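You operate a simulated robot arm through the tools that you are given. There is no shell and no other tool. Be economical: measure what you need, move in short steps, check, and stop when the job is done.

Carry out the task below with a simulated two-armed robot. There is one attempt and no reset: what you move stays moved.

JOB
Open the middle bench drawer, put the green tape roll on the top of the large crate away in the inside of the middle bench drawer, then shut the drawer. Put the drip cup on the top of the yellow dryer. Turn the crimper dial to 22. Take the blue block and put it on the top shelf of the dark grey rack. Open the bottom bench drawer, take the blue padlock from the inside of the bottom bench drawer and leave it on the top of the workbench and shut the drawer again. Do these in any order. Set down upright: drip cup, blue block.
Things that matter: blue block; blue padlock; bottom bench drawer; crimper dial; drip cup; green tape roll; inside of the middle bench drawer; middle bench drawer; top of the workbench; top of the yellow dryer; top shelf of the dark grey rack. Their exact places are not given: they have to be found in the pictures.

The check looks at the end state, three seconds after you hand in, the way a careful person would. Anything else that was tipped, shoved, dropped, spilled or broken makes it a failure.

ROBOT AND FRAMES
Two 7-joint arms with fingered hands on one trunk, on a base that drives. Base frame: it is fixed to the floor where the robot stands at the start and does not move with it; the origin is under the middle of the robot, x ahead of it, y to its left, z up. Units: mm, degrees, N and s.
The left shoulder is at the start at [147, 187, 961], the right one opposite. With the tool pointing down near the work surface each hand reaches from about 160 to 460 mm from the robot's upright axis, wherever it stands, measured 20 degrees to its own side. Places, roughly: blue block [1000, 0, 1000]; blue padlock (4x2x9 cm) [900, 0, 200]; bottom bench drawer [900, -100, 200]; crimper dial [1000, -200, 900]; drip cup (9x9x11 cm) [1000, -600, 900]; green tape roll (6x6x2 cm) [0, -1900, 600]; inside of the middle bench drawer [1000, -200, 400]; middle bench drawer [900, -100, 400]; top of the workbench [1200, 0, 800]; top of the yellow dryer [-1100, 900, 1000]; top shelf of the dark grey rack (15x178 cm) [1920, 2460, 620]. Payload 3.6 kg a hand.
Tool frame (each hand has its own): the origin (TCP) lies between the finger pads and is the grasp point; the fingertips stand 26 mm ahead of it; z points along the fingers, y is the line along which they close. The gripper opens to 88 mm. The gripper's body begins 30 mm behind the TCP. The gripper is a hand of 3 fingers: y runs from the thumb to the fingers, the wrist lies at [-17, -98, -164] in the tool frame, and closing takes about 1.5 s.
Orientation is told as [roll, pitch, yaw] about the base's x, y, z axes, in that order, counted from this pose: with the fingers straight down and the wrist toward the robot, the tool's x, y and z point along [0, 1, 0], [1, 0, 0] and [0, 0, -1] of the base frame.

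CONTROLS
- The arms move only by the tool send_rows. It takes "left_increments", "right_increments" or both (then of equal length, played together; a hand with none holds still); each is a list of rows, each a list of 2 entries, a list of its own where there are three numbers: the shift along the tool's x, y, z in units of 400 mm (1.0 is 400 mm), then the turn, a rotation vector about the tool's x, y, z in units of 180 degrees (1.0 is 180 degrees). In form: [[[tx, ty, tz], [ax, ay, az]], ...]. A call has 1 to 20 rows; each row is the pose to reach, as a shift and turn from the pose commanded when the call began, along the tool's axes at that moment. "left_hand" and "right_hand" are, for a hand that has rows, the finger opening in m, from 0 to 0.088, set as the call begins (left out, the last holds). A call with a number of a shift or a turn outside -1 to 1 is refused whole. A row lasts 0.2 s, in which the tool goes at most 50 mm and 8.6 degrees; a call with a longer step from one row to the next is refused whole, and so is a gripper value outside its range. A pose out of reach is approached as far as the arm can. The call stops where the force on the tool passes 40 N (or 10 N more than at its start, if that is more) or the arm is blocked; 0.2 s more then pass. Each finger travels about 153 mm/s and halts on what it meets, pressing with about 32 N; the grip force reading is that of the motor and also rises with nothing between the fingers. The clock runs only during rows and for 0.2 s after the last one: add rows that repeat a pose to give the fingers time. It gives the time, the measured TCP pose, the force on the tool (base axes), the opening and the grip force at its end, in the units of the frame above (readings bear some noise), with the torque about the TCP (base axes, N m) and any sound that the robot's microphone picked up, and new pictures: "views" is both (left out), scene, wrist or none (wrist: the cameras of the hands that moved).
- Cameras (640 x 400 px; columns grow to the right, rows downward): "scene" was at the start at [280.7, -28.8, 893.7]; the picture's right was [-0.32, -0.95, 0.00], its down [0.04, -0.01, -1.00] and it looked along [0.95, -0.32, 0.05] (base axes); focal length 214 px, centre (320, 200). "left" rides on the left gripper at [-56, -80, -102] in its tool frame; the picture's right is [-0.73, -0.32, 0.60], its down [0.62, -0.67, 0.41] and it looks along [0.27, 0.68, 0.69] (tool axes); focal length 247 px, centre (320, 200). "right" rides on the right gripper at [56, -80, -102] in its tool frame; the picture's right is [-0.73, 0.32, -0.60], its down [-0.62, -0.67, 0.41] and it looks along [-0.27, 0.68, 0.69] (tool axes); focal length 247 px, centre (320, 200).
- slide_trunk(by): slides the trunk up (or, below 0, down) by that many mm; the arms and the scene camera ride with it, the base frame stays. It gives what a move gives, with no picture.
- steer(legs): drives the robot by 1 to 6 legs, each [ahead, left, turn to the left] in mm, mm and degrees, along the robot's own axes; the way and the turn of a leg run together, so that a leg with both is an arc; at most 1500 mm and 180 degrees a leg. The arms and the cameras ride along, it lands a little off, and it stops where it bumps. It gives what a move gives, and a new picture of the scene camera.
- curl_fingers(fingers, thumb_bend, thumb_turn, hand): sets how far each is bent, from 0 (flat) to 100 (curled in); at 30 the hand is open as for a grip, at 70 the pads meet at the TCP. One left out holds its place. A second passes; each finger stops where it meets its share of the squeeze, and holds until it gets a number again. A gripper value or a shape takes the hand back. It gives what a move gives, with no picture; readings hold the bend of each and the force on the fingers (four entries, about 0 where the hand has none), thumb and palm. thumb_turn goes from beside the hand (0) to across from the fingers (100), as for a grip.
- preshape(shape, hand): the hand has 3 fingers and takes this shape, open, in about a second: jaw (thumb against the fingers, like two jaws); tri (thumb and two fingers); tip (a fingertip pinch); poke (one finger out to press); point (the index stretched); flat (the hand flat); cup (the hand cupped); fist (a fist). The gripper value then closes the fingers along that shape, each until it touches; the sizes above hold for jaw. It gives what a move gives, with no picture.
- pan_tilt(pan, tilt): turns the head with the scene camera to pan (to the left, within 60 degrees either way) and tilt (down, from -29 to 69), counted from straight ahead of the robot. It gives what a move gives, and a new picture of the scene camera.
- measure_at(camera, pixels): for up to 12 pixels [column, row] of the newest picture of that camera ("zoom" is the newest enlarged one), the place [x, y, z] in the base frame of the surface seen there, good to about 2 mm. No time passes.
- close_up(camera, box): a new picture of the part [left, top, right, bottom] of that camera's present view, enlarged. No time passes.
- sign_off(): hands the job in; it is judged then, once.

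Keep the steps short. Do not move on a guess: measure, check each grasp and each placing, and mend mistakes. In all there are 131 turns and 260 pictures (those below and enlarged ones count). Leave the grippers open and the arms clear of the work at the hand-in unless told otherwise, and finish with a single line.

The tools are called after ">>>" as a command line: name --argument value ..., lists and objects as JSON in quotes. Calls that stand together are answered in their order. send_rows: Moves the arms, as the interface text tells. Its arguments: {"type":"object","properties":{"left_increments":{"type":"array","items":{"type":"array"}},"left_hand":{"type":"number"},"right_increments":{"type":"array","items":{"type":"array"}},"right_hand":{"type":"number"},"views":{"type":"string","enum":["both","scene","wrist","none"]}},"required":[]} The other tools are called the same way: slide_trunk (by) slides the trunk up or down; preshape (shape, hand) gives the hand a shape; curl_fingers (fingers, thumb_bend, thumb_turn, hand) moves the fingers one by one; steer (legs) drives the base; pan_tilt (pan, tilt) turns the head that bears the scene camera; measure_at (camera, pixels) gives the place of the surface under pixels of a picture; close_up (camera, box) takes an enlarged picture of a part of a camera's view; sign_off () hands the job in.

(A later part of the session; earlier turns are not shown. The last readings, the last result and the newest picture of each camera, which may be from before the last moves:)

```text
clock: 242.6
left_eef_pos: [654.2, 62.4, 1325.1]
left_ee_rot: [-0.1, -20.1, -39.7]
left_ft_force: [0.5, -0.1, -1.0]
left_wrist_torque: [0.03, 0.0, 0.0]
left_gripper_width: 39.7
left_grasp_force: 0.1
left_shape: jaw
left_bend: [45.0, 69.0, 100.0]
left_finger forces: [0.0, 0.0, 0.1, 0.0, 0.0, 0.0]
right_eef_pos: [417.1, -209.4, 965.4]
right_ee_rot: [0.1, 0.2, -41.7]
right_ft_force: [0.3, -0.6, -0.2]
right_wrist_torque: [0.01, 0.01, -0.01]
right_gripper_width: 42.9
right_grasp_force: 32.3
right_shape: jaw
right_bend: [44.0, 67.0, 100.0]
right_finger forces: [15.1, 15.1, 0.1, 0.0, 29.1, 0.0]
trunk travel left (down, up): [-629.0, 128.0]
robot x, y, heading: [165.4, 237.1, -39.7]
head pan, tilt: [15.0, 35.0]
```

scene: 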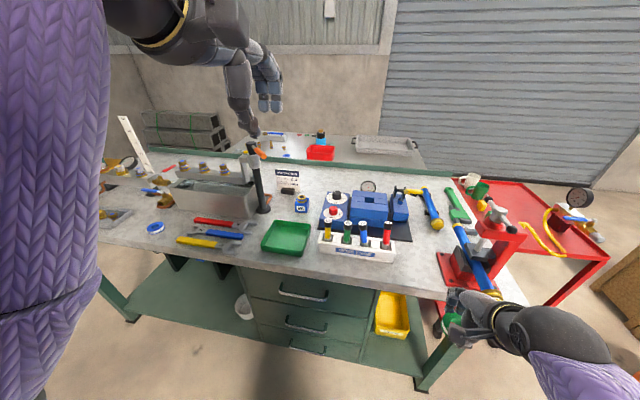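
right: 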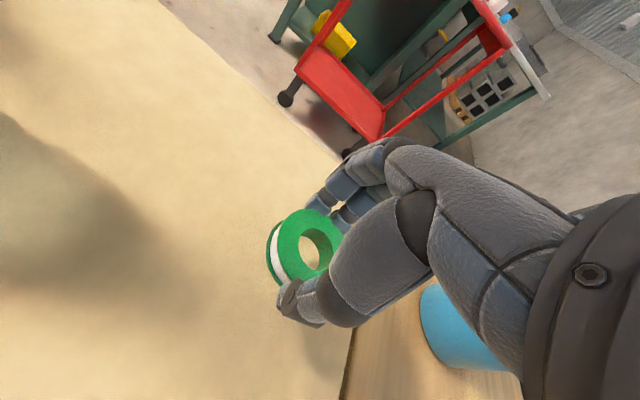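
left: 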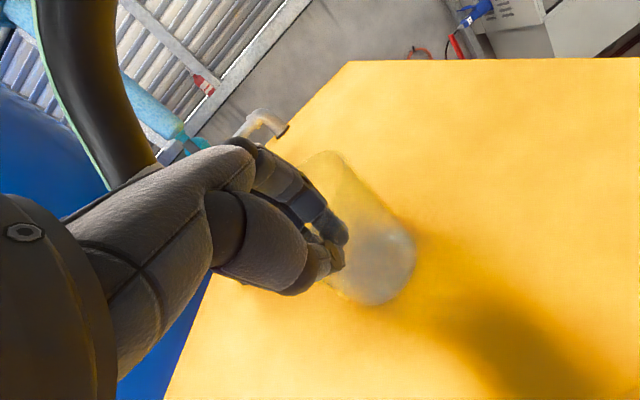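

Square up (+3.8°, back 60), lower the trunk in two steps, and bring the left hand to a forward-pointing pose before the middle handle.

>>> steer --legs '[[-60, -35, 3.8]]'

>>> slide_trunk --by -235

>>> slide_trunk --by -235

>>> send_rows --left_increments '[[[0, -0.015, 0.1], [-0.025, 0, 0]], [[0, -0.03, 0.2], [-0.05, 0, 0]], [[0, -0.045, 0.3], [-0.075, 0, 0]], [[0, -0.06, 0.4], [-0.1, 0, 0]], [[0, -0.075, 0.5], [-0.125, 0, 0]], [[0, -0.09, 0.6], [-0.15, 0, 0]], [[0, -0.105, 0.7], [-0.175, 0, 0]], [[0, -0.12, 0.8], [-0.2, 0, 0]], [[0.005, -0.132, 0.897], [-0.222, 0, 0]], [[0.005, -0.132, 0.897], [-0.222, 0, 0]]]' --left_hand 0.06 --views "both"

>>> pan_tilt --pan 10 --tilt 45

```text
clock: 243.6
left_eef_pos: [592.2, 102.5, 1327.1]
left_ee_rot: [-0.1, -20.3, -36.1]
left_ft_force: [-0.3, -0.4, 0.7]
left_wrist_torque: [0.0, -0.02, 0.03]
left_gripper_width: 39.8
left_grasp_force: 0.1
left_shape: jaw
left_bend: [45.0, 69.0, 100.0]
left_finger forces: [0.1, 0.0, 0.0, 0.1, 0.0, 0.0]
right_eef_pos: [374.2, -184.6, 964.8]
right_ee_rot: [0.1, 0.0, -38.0]
right_ft_force: [0.3, -0.1, 0.5]
right_wrist_torque: [0.02, 0.0, 0.01]
right_gripper_width: 43.0
right_grasp_force: 31.8
right_shape: jaw
right_bend: [44.0, 67.0, 100.0]
right_finger forces: [15.1, 15.1, 0.1, 0.1, 29.0, 0.0]
trunk travel left (down, up): [-629.0, 128.0]
robot x, y, heading: [92.7, 244.2, -35.9]
head pan, tilt: [15.0, 35.0]
```

scene: 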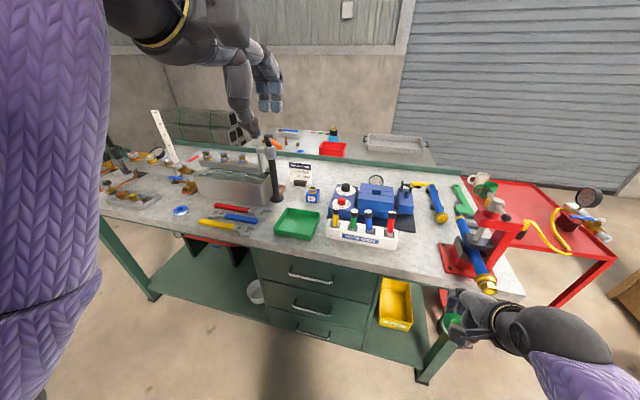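

```text
clock: 246.0
left_eef_pos: [594.4, 102.3, 1091.3]
left_ee_rot: [-0.1, -20.0, -36.0]
left_ft_force: [-1.1, -0.3, -0.4]
left_wrist_torque: [0.01, 0.01, 0.0]
left_gripper_width: 39.7
left_grasp_force: 0.1
left_shape: jaw
left_bend: [45.0, 69.0, 100.0]
left_finger forces: [0.0, 0.1, 0.0, 0.1, 0.0, 0.1]
right_eef_pos: [375.3, -185.0, 730.9]
right_ee_rot: [0.0, 0.1, -38.2]
right_ft_force: [0.3, 0.7, 0.0]
right_wrist_torque: [0.01, 0.01, -0.02]
right_gripper_width: 42.6
right_grasp_force: 31.4
right_shape: jaw
right_bend: [44.0, 67.0, 100.0]
right_finger forces: [15.3, 15.0, 0.0, 0.0, 29.0, 0.0]
trunk travel left (down, up): [-394.0, 363.0]
robot x, y, heading: [96.8, 243.2, -36.2]
head pan, tilt: [15.0, 35.0]
```

```text
clock: 248.5
left_eef_pos: [602.1, 96.1, 834.8]
left_ee_rot: [-0.1, -17.0, -36.0]
left_ft_force: [-0.5, 1.2, 0.0]
left_wrist_torque: [0.02, -0.02, 0.01]
left_gripper_width: 40.0
left_grasp_force: 0.1
left_shape: jaw
left_bend: [45.0, 69.0, 100.0]
left_finger forces: [0.0, 0.1, 0.0, 0.1, 0.1, 0.0]
right_eef_pos: [376.0, -194.3, 499.0]
right_ee_rot: [-0.8, -0.7, -37.9]
right_ft_force: [0.1, 0.8, 0.5]
right_wrist_torque: [0.01, 0.03, 0.02]
right_gripper_width: 42.9
right_grasp_force: 31.6
right_shape: jaw
right_bend: [44.0, 67.0, 100.0]
right_finger forces: [15.3, 14.9, 0.0, 0.1, 29.1, 0.0]
trunk travel left (down, up): [-159.0, 598.0]
robot x, y, heading: [96.0, 242.8, -35.8]
head pan, tilt: [15.0, 35.0]
```

```text
clock: 250.7
left_eef_pos: [646.9, 63.7, 476.5]
left_ee_rot: [-0.4, -56.9, -35.7]
left_ft_force: [0.9, -0.4, 0.0]
left_wrist_torque: [0.04, 0.01, -0.01]
left_gripper_width: 59.9
left_grasp_force: 0.1
left_shape: jaw
left_bend: [36.0, 57.0, 99.0]
left_finger forces: [0.0, 0.0, 0.0, 0.0, 0.1, 0.0]
right_eef_pos: [372.4, -192.1, 496.2]
right_ee_rot: [-0.9, -0.2, -37.9]
right_ft_force: [0.0, 0.4, -0.3]
right_wrist_torque: [-0.01, 0.01, 0.02]
right_gripper_width: 42.5
right_grasp_force: 31.8
right_shape: jaw
right_bend: [44.0, 67.0, 100.0]
right_finger forces: [15.2, 15.0, 0.0, 0.0, 29.0, 0.1]
trunk travel left (down, up): [-159.0, 598.0]
robot x, y, heading: [95.7, 240.6, -36.2]
head pan, tilt: [15.0, 35.0]
```

scene: 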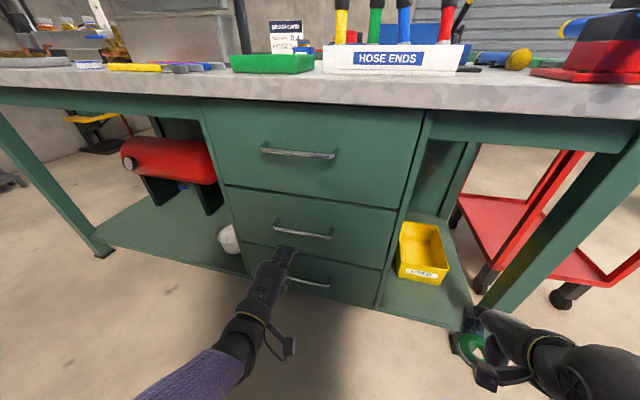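
left: 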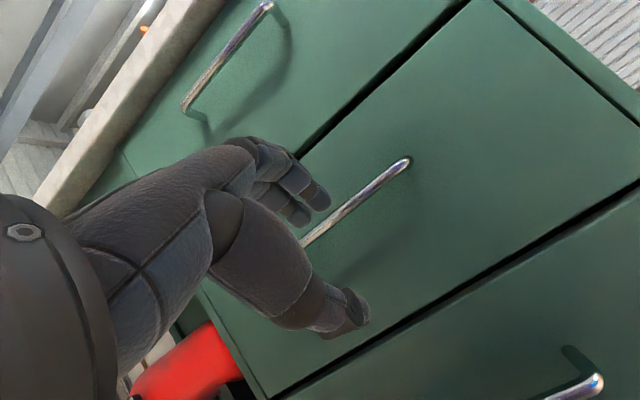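

```text
clock: 251.4
left_eef_pos: [647.9, 63.1, 476.8]
left_ee_rot: [-0.2, -56.9, -35.8]
left_ft_force: [-0.5, -0.9, 0.1]
left_wrist_torque: [0.0, -0.02, 0.0]
left_gripper_width: 59.7
left_grasp_force: 0.1
left_shape: jaw
left_bend: [36.0, 57.0, 99.0]
left_finger forces: [0.0, 0.0, 0.0, 0.1, 0.0, 0.0]
right_eef_pos: [371.5, -191.1, 495.4]
right_ee_rot: [-0.9, -0.1, -37.8]
right_ft_force: [-1.1, 0.0, 0.4]
right_wrist_torque: [-0.01, -0.01, 0.0]
right_gripper_width: 42.7
right_grasp_force: 32.1
right_shape: jaw
right_bend: [44.0, 67.0, 100.0]
right_finger forces: [15.2, 15.0, 0.1, 0.1, 29.0, 0.0]
trunk travel left (down, up): [-159.0, 598.0]
robot x, y, heading: [95.3, 244.6, -36.1]
head pan, tilt: [10.0, 45.0]
```

scene: 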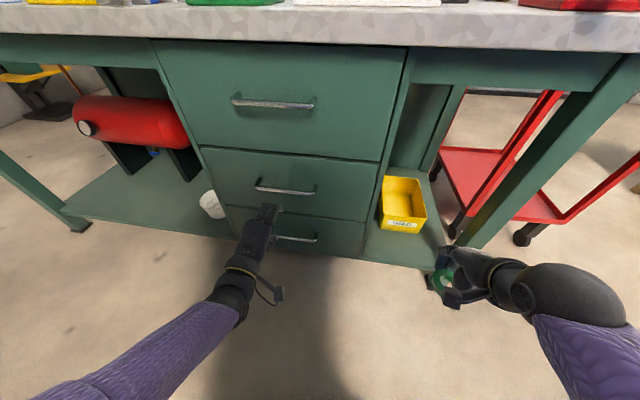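

The hand is right in front of the middle handle. Advance, grip, and pull by driving back 260 mm.

>>> send_rows --left_increments '[[[0.002, 0.05, 0.05], [0, 0, 0]], [[0.004, 0.1, 0.1], [0, 0, 0]], [[0.006, 0.14, 0.15], [0, 0, 0]], [[0.006, 0.166, 0.192], [0, 0, 0]], [[0.006, 0.166, 0.192], [0, 0, 0]]]' --left_hand 0.042 --views "wrist"

>>> send_rows --left_increments '[[[0, 0, 0], [0, 0, 0]], [[0, 0, 0], [0, 0, 0]], [[0, 0, 0], [0, 0, 0]], [[0, 0, 0], [0, 0, 0]], [[0, 0, 0], [0, 0, 0]], [[0, 0, 0], [0, 0, 0]]]' --left_hand 0.0 --views "wrist"

>>> steer --legs '[[-260, 0, 0]]'

```text
clock: 252.6
left_eef_pos: [720.9, 17.2, 500.9]
left_ee_rot: [-0.1, -56.9, -36.0]
left_ft_force: [-0.1, 0.1, 0.1]
left_wrist_torque: [0.03, -0.02, 0.0]
left_gripper_width: 42.4
left_grasp_force: 0.2
left_shape: jaw
left_bend: [44.0, 68.0, 100.0]
left_finger forces: [0.0, 0.0, 0.0, 0.0, 0.0, 0.0]
left hand out of reach, approached as far as the arm can: row 3, 4, 5
right_eef_pos: [371.7, -190.0, 494.7]
right_ee_rot: [-1.0, 0.0, -37.9]
right_ft_force: [0.9, -0.1, 0.4]
right_wrist_torque: [-0.03, 0.0, 0.01]
right_gripper_width: 42.8
right_grasp_force: 31.8
right_shape: jaw
right_bend: [44.0, 67.0, 100.0]
right_finger forces: [15.2, 15.1, 0.1, 0.0, 29.0, 0.0]
trunk travel left (down, up): [-159.0, 598.0]
robot x, y, heading: [98.6, 243.4, -35.8]
head pan, tilt: [10.0, 45.0]
```

left: 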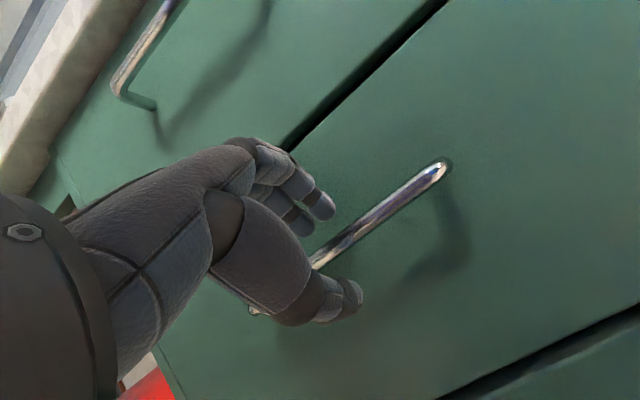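

```text
clock: 254.0
left_eef_pos: [720.0, 15.6, 501.7]
left_ee_rot: [-0.2, -56.9, -35.9]
left_ft_force: [-6.0, 5.1, 6.1]
left_wrist_torque: [-0.08, -0.05, -0.02]
left_gripper_width: 4.0
left_grasp_force: 32.0
left_shape: jaw
left_bend: [64.0, 71.0, 100.0]
left_finger forces: [12.5, 12.8, 0.1, 0.1, 24.8, 0.0]
right_eef_pos: [369.3, -190.1, 494.9]
right_ee_rot: [-1.0, -0.1, -37.8]
right_ft_force: [-0.3, -0.4, 0.0]
right_wrist_torque: [-0.01, 0.04, 0.02]
right_gripper_width: 42.5
right_grasp_force: 31.9
right_shape: jaw
right_bend: [44.0, 67.0, 100.0]
right_finger forces: [15.2, 15.0, 0.1, 0.0, 29.1, 0.1]
trunk travel left (down, up): [-159.0, 598.0]
robot x, y, heading: [92.6, 247.4, -36.3]
head pan, tilt: [10.0, 45.0]
```

left: 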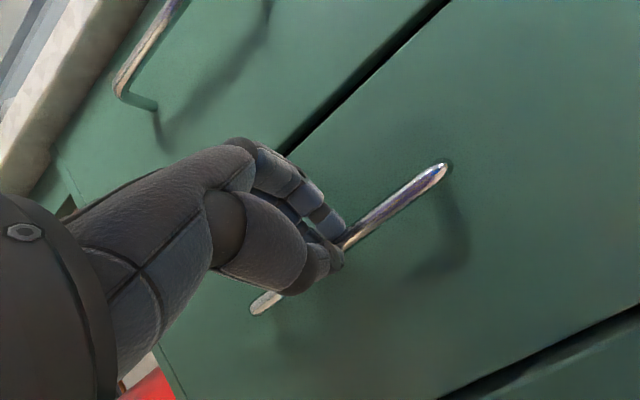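

```text
clock: 255.9
left_eef_pos: [506.0, 168.3, 501.4]
left_ee_rot: [-0.2, -57.0, -36.3]
left_ft_force: [0.1, -0.3, 0.4]
left_wrist_torque: [-0.03, 0.01, 0.0]
left_gripper_width: 2.4
left_grasp_force: 32.0
left_shape: jaw
left_bend: [73.0, 77.0, 100.0]
left_finger forces: [0.0, 0.0, 0.1, 0.0, 0.0, 0.1]
right_eef_pos: [153.6, -37.2, 493.1]
right_ee_rot: [-0.9, 0.1, -38.2]
right_ft_force: [0.2, -0.7, 0.5]
right_wrist_torque: [-0.02, 0.01, -0.02]
right_gripper_width: 42.7
right_grasp_force: 31.9
right_shape: jaw
right_bend: [44.0, 67.0, 100.0]
right_finger forces: [15.2, 14.9, 0.0, 0.0, 29.0, 0.1]
trunk travel left (down, up): [-159.0, 598.0]
robot x, y, heading: [-114.8, 398.7, -36.6]
head pan, tilt: [10.0, 45.0]
```

scene: 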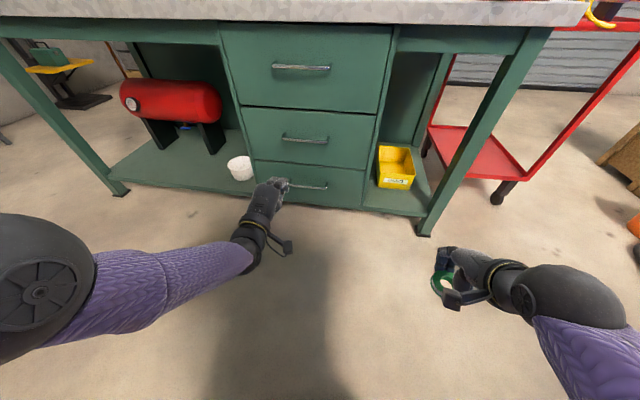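

The pinch slipped because the arm fell ~20 mm short. Open, drive in so the bar sits at the grasp point, grip again, pull.

>>> send_rows --left_increments '[[[0, 0, 0], [0, 0, 0]], [[0, -0.006, 0], [0, 0, 0]], [[0, -0.01, 0], [0, 0, 0]]]' --left_hand 0.036 --views "none"

>>> steer --legs '[[286, 3, 0.5]]'

>>> send_rows --left_increments '[[[0, 0, 0], [0, 0, 0]], [[0, 0, 0], [0, 0, 0]], [[0, 0, 0], [0, 0, 0]], [[0, 0, 0], [0, 0, 0]], [[0, 0, 0], [0, 0, 0]], [[0, 0, 0], [0, 0, 0]]]' --left_hand 0.0 --views "wrist"

>>> steer --legs '[[-40, 0, 0], [-210, 0, 0]]'

```text
clock: 256.7
left_eef_pos: [502.8, 169.3, 498.6]
left_ee_rot: [-0.2, -56.9, -36.3]
left_ft_force: [-1.2, -0.5, -0.8]
left_wrist_torque: [0.05, 0.0, -0.02]
left_gripper_width: 35.2
left_grasp_force: 0.1
left_shape: jaw
left_bend: [47.0, 71.0, 100.0]
left_finger forces: [0.1, 0.0, 0.0, 0.0, 0.0, 0.0]
right_eef_pos: [154.4, -37.6, 494.4]
right_ee_rot: [-1.1, 0.2, -38.2]
right_ft_force: [0.4, -0.3, -0.9]
right_wrist_torque: [-0.01, 0.05, -0.01]
right_gripper_width: 42.6
right_grasp_force: 32.6
right_shape: jaw
right_bend: [44.0, 67.0, 100.0]
right_finger forces: [15.2, 15.2, 0.0, 0.0, 29.0, 0.0]
trunk travel left (down, up): [-159.0, 598.0]
robot x, y, heading: [-116.5, 396.6, -36.0]
head pan, tilt: [10.0, 45.0]
```

```text
clock: 258.7
left_eef_pos: [734.4, 10.4, 497.5]
left_ee_rot: [-0.3, -56.8, -35.7]
left_ft_force: [-0.2, 0.2, 0.6]
left_wrist_torque: [0.01, 0.01, 0.0]
left_gripper_width: 35.6
left_grasp_force: 0.0
left_shape: jaw
left_bend: [47.0, 71.0, 100.0]
left_finger forces: [0.0, 0.0, 0.0, 0.0, 0.1, 0.0]
right_eef_pos: [385.2, -199.5, 493.4]
right_ee_rot: [-1.1, 0.1, -37.8]
right_ft_force: [-0.9, 0.8, -0.3]
right_wrist_torque: [0.02, 0.0, 0.03]
right_gripper_width: 42.9
right_grasp_force: 32.0
right_shape: jaw
right_bend: [44.0, 67.0, 100.0]
right_finger forces: [15.2, 15.0, 0.0, 0.1, 28.9, 0.0]
trunk travel left (down, up): [-159.0, 598.0]
robot x, y, heading: [113.3, 237.3, -35.7]
head pan, tilt: [10.0, 45.0]
```

scene: 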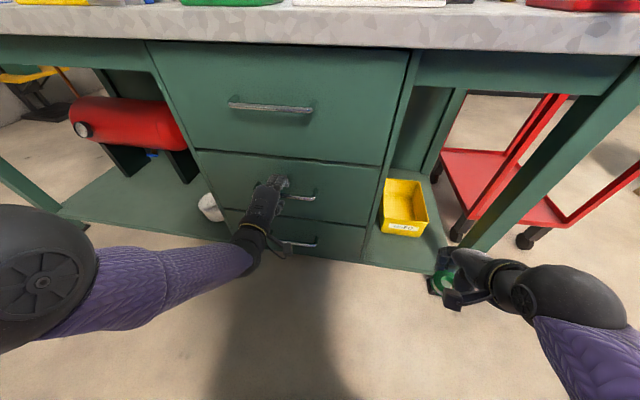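

```text
clock: 260.1
left_eef_pos: [734.7, 9.8, 496.6]
left_ee_rot: [-0.2, -56.6, -35.9]
left_ft_force: [-1.1, 0.7, -11.3]
left_wrist_torque: [0.07, 0.04, -0.01]
left_gripper_width: 4.9
left_grasp_force: 31.6
left_shape: jaw
left_bend: [71.0, 75.0, 100.0]
left_finger forces: [9.5, 9.7, 0.0, 0.1, 29.5, 0.0]
right_eef_pos: [385.0, -199.6, 493.7]
right_ee_rot: [-1.2, 0.2, -37.7]
right_ft_force: [0.9, 0.1, -0.1]
right_wrist_torque: [0.0, 0.0, 0.0]
right_gripper_width: 42.7
right_grasp_force: 31.4
right_shape: jaw
right_bend: [44.0, 67.0, 100.0]
right_finger forces: [15.3, 15.1, 0.0, 0.0, 29.0, 0.0]
trunk travel left (down, up): [-159.0, 598.0]
robot x, y, heading: [112.4, 237.9, -36.0]
head pan, tilt: [10.0, 45.0]
```

left: 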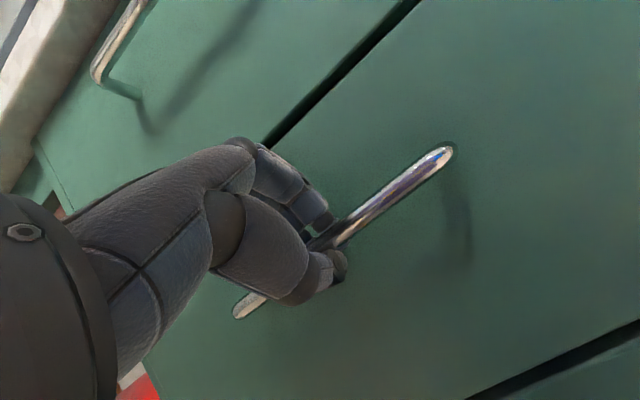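

```text
clock: 262.2
left_eef_pos: [532.9, 155.1, 496.3]
left_ee_rot: [-0.2, -56.7, -35.9]
left_ft_force: [-4.9, -6.7, -15.6]
left_wrist_torque: [0.06, 0.08, -0.12]
left_gripper_width: 5.3
left_grasp_force: 31.7
left_shape: jaw
left_bend: [71.0, 75.0, 100.0]
left_finger forces: [10.1, 10.4, 0.0, 0.0, 30.3, 0.0]
right_eef_pos: [186.4, -53.0, 492.6]
right_ee_rot: [-1.1, 0.2, -37.8]
right_ft_force: [0.7, -0.1, 0.9]
right_wrist_torque: [0.0, 0.02, -0.01]
right_gripper_width: 42.7
right_grasp_force: 32.6
right_shape: jaw
right_bend: [44.0, 67.0, 100.0]
right_finger forces: [15.3, 15.2, 0.0, 0.0, 29.0, 0.0]
trunk travel left (down, up): [-159.0, 598.0]
robot x, y, heading: [-91.0, 380.0, -35.9]
head pan, tilt: [10.0, 45.0]
```

scene: 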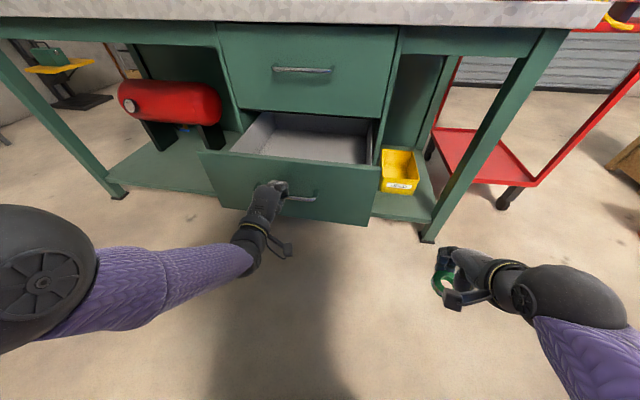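

The drawer is open ~250 mm. Release the left hand and back it off, raise the trunk, strafe/drive so the right hand with the tape is over the drawer, then lower.

>>> send_rows --left_increments '[[[0, 0, 0], [0, 0, 0]], [[0, 0, 0], [0, 0, 0]], [[0, 0, 0], [0, 0, 0]], [[0, -0.05, -0.075], [0, 0, 0]], [[0, -0.096, -0.146], [0, 0, 0]], [[0, -0.096, -0.146], [0, 0, 0]]]' --left_hand 0.06 --views "none"

>>> slide_trunk --by 120

>>> steer --legs '[[0, 275, 0], [318, 0, 0]]'

>>> slide_trunk --by -130

>>> pan_tilt --pan -15 --tilt 60

>>> close_up --camera "right" --box '[0, 0, 640, 400]'

```text
clock: 263.6
left_eef_pos: [475.5, 197.0, 497.4]
left_ee_rot: [-0.3, -56.7, -35.8]
left_ft_force: [0.2, 0.1, -1.2]
left_wrist_torque: [0.02, 0.05, 0.0]
left_gripper_width: 59.9
left_grasp_force: 0.1
left_shape: jaw
left_bend: [36.0, 57.0, 99.0]
left_finger forces: [0.1, 0.0, 0.0, 0.0, 0.0, 0.0]
right_eef_pos: [185.7, -53.5, 494.5]
right_ee_rot: [-1.2, 0.1, -37.7]
right_ft_force: [-0.1, 0.4, 0.0]
right_wrist_torque: [-0.02, -0.02, 0.0]
right_gripper_width: 42.9
right_grasp_force: 32.2
right_shape: jaw
right_bend: [44.0, 67.0, 100.0]
right_finger forces: [15.3, 15.1, 0.1, 0.1, 29.1, 0.0]
trunk travel left (down, up): [-159.0, 598.0]
robot x, y, heading: [-88.4, 384.0, -36.0]
head pan, tilt: [10.0, 45.0]
```

```text
clock: 265.1
left_eef_pos: [475.9, 198.5, 617.0]
left_ee_rot: [-0.2, -56.7, -35.8]
left_ft_force: [-0.1, 0.1, 0.1]
left_wrist_torque: [0.01, -0.01, 0.01]
left_gripper_width: 60.0
left_grasp_force: 0.0
left_shape: jaw
left_bend: [36.0, 57.0, 99.0]
left_finger forces: [0.1, 0.0, 0.0, 0.0, 0.1, 0.1]
right_eef_pos: [186.1, -52.6, 613.4]
right_ee_rot: [-1.0, 0.1, -37.7]
right_ft_force: [-0.7, 0.5, -0.5]
right_wrist_torque: [-0.02, 0.0, 0.01]
right_gripper_width: 42.6
right_grasp_force: 31.7
right_shape: jaw
right_bend: [44.0, 67.0, 100.0]
right_finger forces: [15.2, 15.2, 0.0, 0.1, 29.0, 0.0]
trunk travel left (down, up): [-279.0, 478.0]
robot x, y, heading: [-88.8, 380.6, -36.2]
head pan, tilt: [10.0, 45.0]
```

```text
clock: 268.8
left_eef_pos: [898.6, 247.3, 617.9]
left_ee_rot: [-0.4, -56.7, -35.4]
left_ft_force: [0.2, 1.0, 0.2]
left_wrist_torque: [0.0, 0.0, 0.0]
left_gripper_width: 59.8
left_grasp_force: 0.2
left_shape: jaw
left_bend: [36.0, 57.0, 99.0]
left_finger forces: [0.0, 0.0, 0.1, 0.0, 0.0, 0.0]
right_eef_pos: [610.0, -5.2, 612.6]
right_ee_rot: [-1.1, 0.1, -37.3]
right_ft_force: [-0.2, 0.3, -0.7]
right_wrist_torque: [0.0, 0.01, 0.0]
right_gripper_width: 42.5
right_grasp_force: 32.1
right_shape: jaw
right_bend: [44.0, 67.0, 100.0]
right_finger forces: [15.2, 15.0, 0.1, 0.0, 29.0, 0.0]
trunk travel left (down, up): [-279.0, 478.0]
robot x, y, heading: [332.5, 427.5, -35.7]
head pan, tilt: [10.0, 45.0]
```

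scene: 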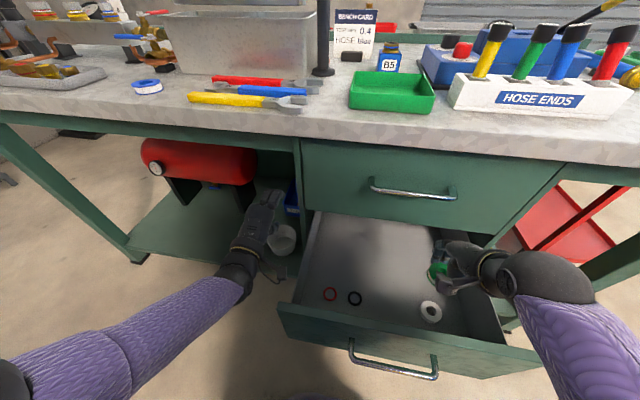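

```text
clock: 270.3
left_eef_pos: [898.3, 249.1, 487.8]
left_ee_rot: [-0.3, -56.8, -35.4]
left_ft_force: [-0.9, 0.2, 0.5]
left_wrist_torque: [0.01, -0.01, -0.03]
left_gripper_width: 60.0
left_grasp_force: 0.1
left_shape: jaw
left_bend: [36.0, 57.0, 99.0]
left_finger forces: [0.0, 0.0, 0.0, 0.0, 0.0, 0.0]
right_eef_pos: [609.1, -8.7, 486.4]
right_ee_rot: [-1.5, -0.3, -37.3]
right_ft_force: [-0.2, 0.3, 0.6]
right_wrist_torque: [-0.01, 0.01, 0.0]
right_gripper_width: 42.7
right_grasp_force: 31.9
right_shape: jaw
right_bend: [44.0, 67.0, 100.0]
right_finger forces: [15.3, 15.1, 0.0, 0.1, 29.0, 0.0]
trunk travel left (down, up): [-149.0, 608.0]
robot x, y, heading: [333.0, 430.1, -35.6]
head pan, tilt: [10.0, 45.0]
```

```text
clock: 271.2
left_eef_pos: [898.7, 247.7, 487.0]
left_ee_rot: [-0.4, -56.8, -35.4]
left_ft_force: [0.7, 1.1, 0.4]
left_wrist_torque: [-0.02, 0.0, 0.01]
left_gripper_width: 60.3
left_grasp_force: 0.0
left_shape: jaw
left_bend: [36.0, 57.0, 99.0]
left_finger forces: [0.1, 0.0, 0.0, 0.1, 0.1, 0.2]
right_eef_pos: [609.5, -9.0, 484.0]
right_ee_rot: [-1.5, 0.0, -37.2]
right_ft_force: [-0.1, -0.5, 0.2]
right_wrist_torque: [-0.02, -0.03, 0.01]
right_gripper_width: 42.7
right_grasp_force: 32.1
right_shape: jaw
right_bend: [44.0, 67.0, 100.0]
right_finger forces: [15.3, 15.1, 0.1, 0.0, 29.0, 0.0]
trunk travel left (down, up): [-149.0, 608.0]
robot x, y, heading: [328.9, 430.8, -35.6]
head pan, tilt: [-15.0, 60.0]
```

scene: 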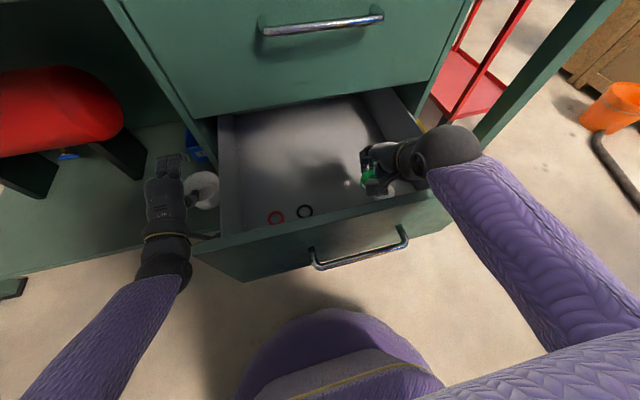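

```text
1.00 times, centred on (320, 200) of right (not enlarged: the box is as wide or as high as the picture)
```

zoom: 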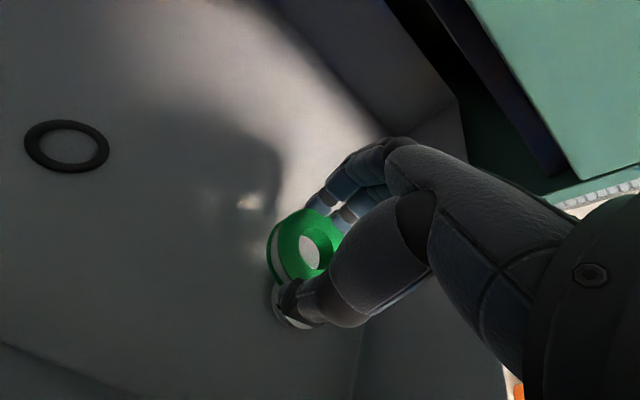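

The tape hangs inside the drawer. Release it, raise, back out, line the closed right hand up with the drawer front, and push it shut with the base.

>>> send_rows --right_increments '[[[0, 0, 0], [0, 0, 0]], [[0, 0, 0], [0, 0, 0]], [[0, 0, 0], [0, 0, 0]], [[0, 0, 0], [0, 0, 0]]]' --right_hand 0.088 --views "none"

>>> slide_trunk --by 140

>>> close_up --camera "scene" --box '[180, 60, 480, 290]'

>>> steer --legs '[[-318, 0, 0], [0, 92, -0.3]]'

>>> slide_trunk --by -140

>>> send_rows --right_increments '[[[0, 0, 0], [0, 0, 0]], [[0, 0, 0], [0, 0, 0]], [[0, 0, 0], [0, 0, 0]], [[0, 0, 0], [0, 0, 0]], [[0, 0, 0], [0, 0, 0]], [[0, 0, 0], [0, 0, 0]]]' --right_hand 0.0 --views "scene"

>>> steer --legs '[[394, 0, 0]]'

```text
clock: 272.2
left_eef_pos: [898.1, 248.2, 487.2]
left_ee_rot: [-0.4, -56.6, -35.4]
left_ft_force: [-0.2, -1.4, -0.5]
left_wrist_torque: [-0.01, 0.0, -0.02]
left_gripper_width: 59.9
left_grasp_force: 0.0
left_shape: jaw
left_bend: [36.0, 57.0, 99.0]
left_finger forces: [0.0, 0.0, 0.0, 0.0, 0.0, 0.0]
right_eef_pos: [607.2, -7.3, 483.9]
right_ee_rot: [-1.6, 0.1, -37.3]
right_ft_force: [0.0, 0.5, -0.3]
right_wrist_torque: [0.04, 0.01, 0.05]
right_gripper_width: 87.6
right_grasp_force: 0.1
right_shape: jaw
right_bend: [30.0, 30.0, 98.0]
right_finger forces: [0.1, 0.1, 0.0, 0.0, 0.1, 0.0]
trunk travel left (down, up): [-149.0, 608.0]
robot x, y, heading: [334.0, 431.3, -35.5]
head pan, tilt: [-15.0, 60.0]
```

```text
clock: 273.9
left_eef_pos: [898.9, 247.3, 626.9]
left_ee_rot: [-0.3, -56.7, -35.4]
left_ft_force: [-0.8, 0.0, 0.0]
left_wrist_torque: [0.01, 0.01, 0.01]
left_gripper_width: 60.0
left_grasp_force: 0.0
left_shape: jaw
left_bend: [36.0, 57.0, 99.0]
left_finger forces: [0.0, 0.1, 0.1, 0.0, 0.0, 0.0]
right_eef_pos: [609.0, -6.7, 622.3]
right_ee_rot: [-1.2, 0.1, -37.2]
right_ft_force: [0.8, 0.2, 0.1]
right_wrist_torque: [0.01, -0.03, 0.04]
right_gripper_width: 87.8
right_grasp_force: 0.1
right_shape: jaw
right_bend: [30.0, 30.0, 98.0]
right_finger forces: [0.0, 0.0, 0.1, 0.1, 0.1, 0.0]
trunk travel left (down, up): [-289.0, 468.0]
robot x, y, heading: [325.9, 427.6, -35.5]
head pan, tilt: [-15.0, 60.0]
```

```text
1.74 times, centred on (330, 175) of scene
```

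zoom: 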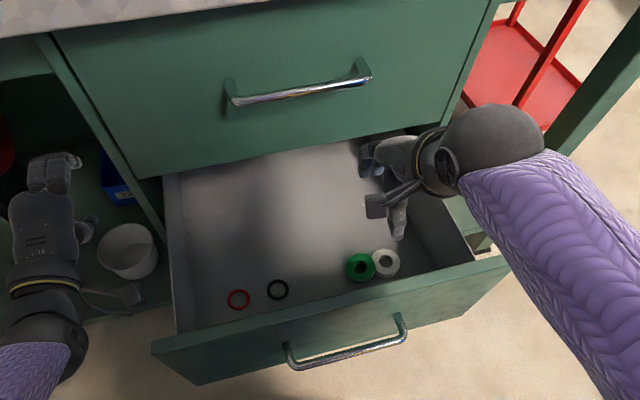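

```text
clock: 276.8
left_eef_pos: [684.3, 508.8, 627.2]
left_ee_rot: [-0.4, -56.6, -35.7]
left_ft_force: [-0.6, 0.5, -0.3]
left_wrist_torque: [-0.01, -0.02, -0.02]
left_gripper_width: 60.0
left_grasp_force: 0.0
left_shape: jaw
left_bend: [36.0, 57.0, 99.0]
left_finger forces: [0.0, 0.1, 0.0, 0.0, 0.0, 0.0]
right_eef_pos: [392.7, 259.1, 624.1]
right_ee_rot: [-1.3, 0.1, -37.7]
right_ft_force: [-0.1, 0.2, 0.4]
right_wrist_torque: [0.02, 0.0, 0.0]
right_gripper_width: 87.4
right_grasp_force: 0.1
right_shape: jaw
right_bend: [30.0, 30.0, 98.0]
right_finger forces: [0.0, 0.1, 0.1, 0.0, 0.1, 0.1]
trunk travel left (down, up): [-289.0, 468.0]
robot x, y, heading: [121.4, 690.9, -35.8]
head pan, tilt: [-15.0, 60.0]
```

scene: 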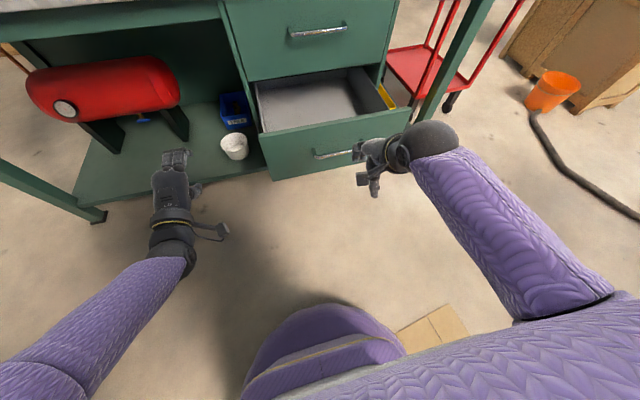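

```text
clock: 278.4
left_eef_pos: [685.3, 509.7, 487.0]
left_ee_rot: [-0.3, -56.8, -35.7]
left_ft_force: [0.1, -0.6, -0.6]
left_wrist_torque: [-0.04, -0.01, 0.01]
left_gripper_width: 60.3
left_grasp_force: 0.1
left_shape: jaw
left_bend: [36.0, 57.0, 99.0]
left_finger forces: [0.0, 0.0, 0.1, 0.0, 0.1, 0.0]
right_eef_pos: [394.3, 253.1, 486.1]
right_ee_rot: [-1.7, -0.3, -37.5]
right_ft_force: [0.6, 0.6, -0.3]
right_wrist_torque: [0.0, -0.01, -0.01]
right_gripper_width: 87.9
right_grasp_force: 0.1
right_shape: jaw
right_bend: [30.0, 30.0, 98.0]
right_finger forces: [0.0, 0.0, 0.0, 0.0, 0.0, 0.1]
trunk travel left (down, up): [-149.0, 608.0]
robot x, y, heading: [119.8, 689.3, -36.0]
head pan, tilt: [-15.0, 60.0]
```

```text
clock: 279.8
left_eef_pos: [683.8, 510.1, 488.4]
left_ee_rot: [-0.3, -56.7, -35.8]
left_ft_force: [0.6, 0.3, -1.0]
left_wrist_torque: [0.01, 0.01, 0.01]
left_gripper_width: 60.2
left_grasp_force: 0.0
left_shape: jaw
left_bend: [36.0, 57.0, 99.0]
left_finger forces: [0.1, 0.0, 0.0, 0.0, 0.0, 0.0]
right_eef_pos: [392.3, 253.5, 483.7]
right_ee_rot: [-1.6, 0.1, -37.5]
right_ft_force: [0.6, -0.2, -0.3]
right_wrist_torque: [0.01, 0.01, 0.01]
right_gripper_width: 0.0
right_grasp_force: 31.9
right_shape: jaw
right_bend: [70.0, 46.0, 100.0]
right_finger forces: [0.0, 0.0, 0.0, 0.0, 0.0, 0.0]
trunk travel left (down, up): [-149.0, 608.0]
robot x, y, heading: [118.2, 690.4, -35.6]
head pan, tilt: [-15.0, 60.0]
```

scene: 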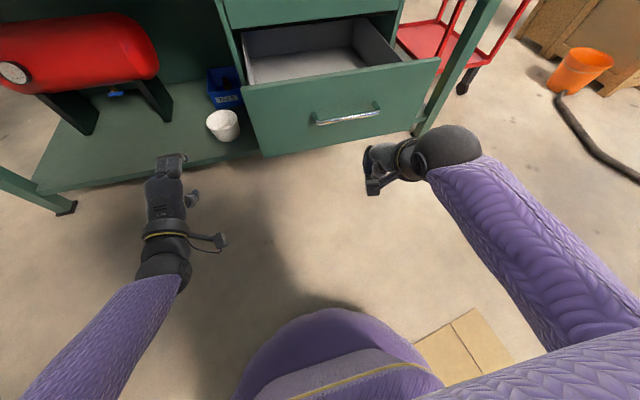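

```text
clock: 282.3
left_eef_pos: [994.7, 285.4, 488.2]
left_ee_rot: [-0.4, -56.7, -35.8]
left_ft_force: [0.5, -0.7, 0.0]
left_wrist_torque: [0.0, 0.01, -0.01]
left_gripper_width: 60.4
left_grasp_force: 0.1
left_shape: jaw
left_bend: [36.0, 57.0, 99.0]
left_finger forces: [0.0, 0.0, 0.1, 0.0, 0.0, 0.0]
right_eef_pos: [701.7, 30.0, 482.6]
right_ee_rot: [-1.7, 0.1, -37.5]
right_ft_force: [-0.7, -0.1, -0.3]
right_wrist_torque: [0.0, -0.04, -0.01]
right_gripper_width: 0.1
right_grasp_force: 32.0
right_shape: jaw
right_bend: [70.0, 46.0, 100.0]
right_finger forces: [0.1, 0.0, 0.1, 0.1, 0.0, 0.0]
trunk travel left (down, up): [-149.0, 608.0]
robot x, y, heading: [427.0, 468.0, -36.0]
head pan, tilt: [-15.0, 60.0]
```

scene: 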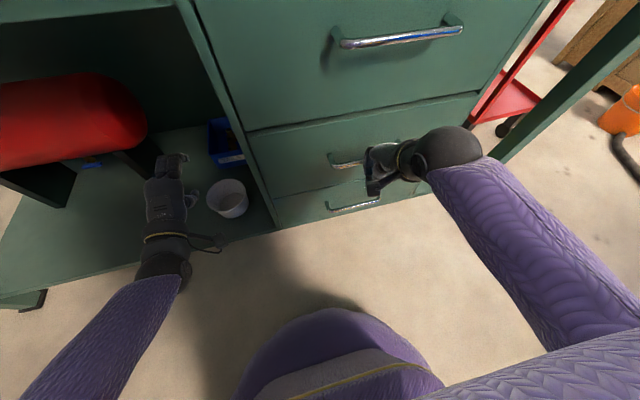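

The middle drawer is shut with the green tape inside. Next the bottom drawer: nudge shut fully, back off, shift right, lower the trunk, and set the left hand before the bottom handle.

>>> steer --legs '[[12, 0, 0], [-262, 0, 0], [0, -382, 0]]'

>>> slide_trunk --by -146

>>> send_rows --left_increments '[[[0, -0.05, -0.02], [0.036, 0, 0]], [[0, -0.1, -0.04], [0.072, 0, 0]], [[0, -0.15, -0.05], [0.108, 0, 0]], [[0, -0.2, -0.065], [0.144, 0, 0]], [[0, -0.235, -0.077], [0.178, 0, 0]], [[0, -0.235, -0.077], [0.178, 0, 0]]]' --left_hand 0.04 --views "wrist"

>>> pan_tilt --pan 10 --tilt 40

>>> close_up --camera "scene" --box '[180, 40, 480, 230]'

```text
clock: 283.1
left_eef_pos: [1002.2, 280.1, 487.2]
left_ee_rot: [-0.3, -56.8, -35.9]
left_ft_force: [-0.5, -0.1, 0.3]
left_wrist_torque: [0.03, -0.02, 0.02]
left_gripper_width: 60.3
left_grasp_force: 0.1
left_shape: jaw
left_bend: [36.0, 57.0, 99.0]
left_finger forces: [0.0, 0.1, 0.0, 0.1, 0.0, 0.0]
right_eef_pos: [705.3, 24.3, 481.3]
right_ee_rot: [-2.0, 0.7, -37.5]
right_ft_force: [-6.3, 3.9, 3.0]
right_wrist_torque: [-0.1, -0.17, 0.14]
right_gripper_width: 0.0
right_grasp_force: 32.3
right_shape: jaw
right_bend: [70.0, 46.0, 100.0]
right_finger forces: [7.6, 0.0, 0.0, 0.0, 0.0, 0.1]
trunk travel left (down, up): [-149.0, 608.0]
robot x, y, heading: [435.7, 464.0, -35.7]
head pan, tilt: [-15.0, 60.0]
stopped in leg 1: the force on the tool passed its limit at 48 N (the readings are from after the stop); the commanded pose is now the measured one
```

scene: 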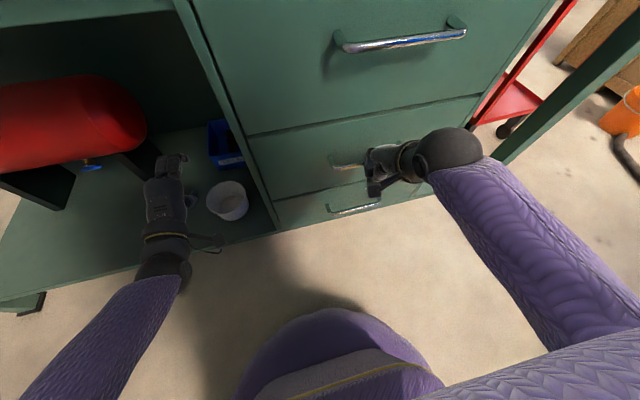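

```text
clock: 284.8
left_eef_pos: [1003.4, 280.5, 342.3]
left_ee_rot: [-0.1, -56.7, -35.9]
left_ft_force: [-0.6, -0.1, 0.4]
left_wrist_torque: [-0.01, -0.01, 0.01]
left_gripper_width: 60.3
left_grasp_force: 0.2
left_shape: jaw
left_bend: [36.0, 57.0, 99.0]
left_finger forces: [0.0, 0.0, 0.0, 0.0, 0.0, 0.1]
right_eef_pos: [707.1, 19.8, 337.4]
right_ee_rot: [-2.5, 0.2, -37.2]
right_ft_force: [0.3, 0.3, -0.1]
right_wrist_torque: [0.02, 0.0, 0.0]
right_gripper_width: 0.0
right_grasp_force: 31.9
right_shape: jaw
right_bend: [70.0, 46.0, 100.0]
right_finger forces: [0.0, 0.0, 0.0, 0.1, 0.0, 0.0]
trunk travel left (down, up): [-3.0, 754.0]
robot x, y, heading: [439.1, 463.0, -35.7]
head pan, tilt: [-15.0, 60.0]
```

```text
clock: 286.4
left_eef_pos: [967.3, 332.9, 286.3]
left_ee_rot: [2.6, -26.1, -37.7]
left_ft_force: [0.1, -0.4, 0.5]
left_wrist_torque: [0.0, -0.03, 0.0]
left_gripper_width: 40.5
left_grasp_force: 0.2
left_shape: jaw
left_bend: [45.0, 69.0, 100.0]
left_finger forces: [0.0, 0.0, 0.0, 0.0, 0.1, 0.0]
right_eef_pos: [703.5, 20.8, 335.7]
right_ee_rot: [-2.7, 0.4, -37.1]
right_ft_force: [0.5, -0.1, 0.6]
right_wrist_torque: [0.0, 0.0, 0.0]
right_gripper_width: 0.0
right_grasp_force: 31.7
right_shape: jaw
right_bend: [70.0, 46.0, 100.0]
right_finger forces: [0.0, 0.0, 0.0, 0.0, 0.1, 0.1]
trunk travel left (down, up): [-3.0, 754.0]
robot x, y, heading: [439.9, 466.0, -35.5]
head pan, tilt: [-15.0, 60.0]
stopped in row 6 (left hand): the arm was blocked; the commanded pose is now the measured one
```

left: 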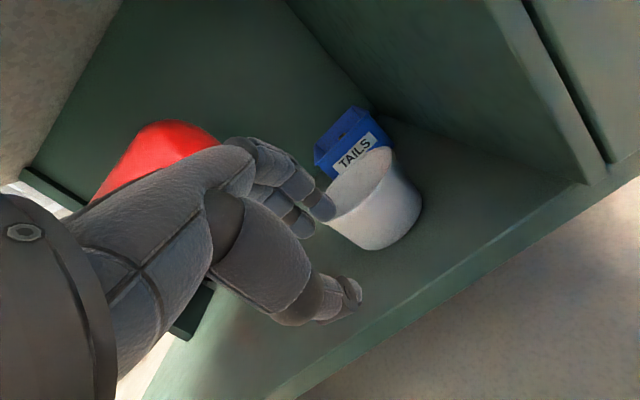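

```text
clock: 287.3
left_eef_pos: [966.1, 333.6, 285.9]
left_ee_rot: [2.5, -26.0, -37.7]
left_ft_force: [-0.3, 0.5, 0.7]
left_wrist_torque: [0.02, -0.01, 0.0]
left_gripper_width: 40.6
left_grasp_force: 0.0
left_shape: jaw
left_bend: [45.0, 69.0, 100.0]
left_finger forces: [0.1, 0.1, 0.1, 0.0, 0.0, 0.1]
right_eef_pos: [705.0, 19.2, 334.9]
right_ee_rot: [-2.6, 0.4, -37.2]
right_ft_force: [0.1, -0.1, 0.3]
right_wrist_torque: [0.03, 0.01, 0.01]
right_gripper_width: 0.0
right_grasp_force: 32.0
right_shape: jaw
right_bend: [70.0, 46.0, 100.0]
right_finger forces: [0.0, 0.1, 0.0, 0.1, 0.0, 0.0]
trunk travel left (down, up): [-3.0, 754.0]
robot x, y, heading: [437.0, 460.1, -35.6]
head pan, tilt: [10.0, 40.0]
```

scene: 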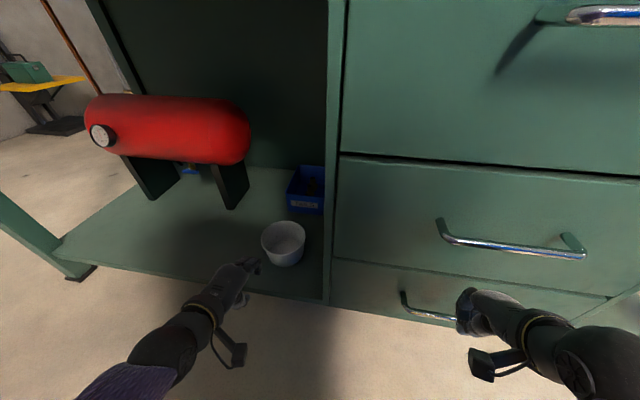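

```text
2.11 times, centred on (330, 135) of scene
```

zoom: 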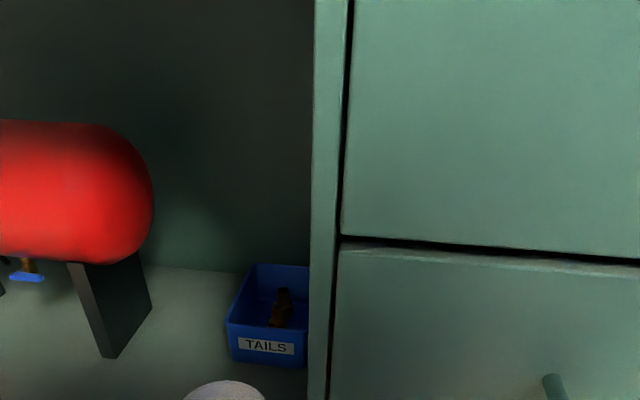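

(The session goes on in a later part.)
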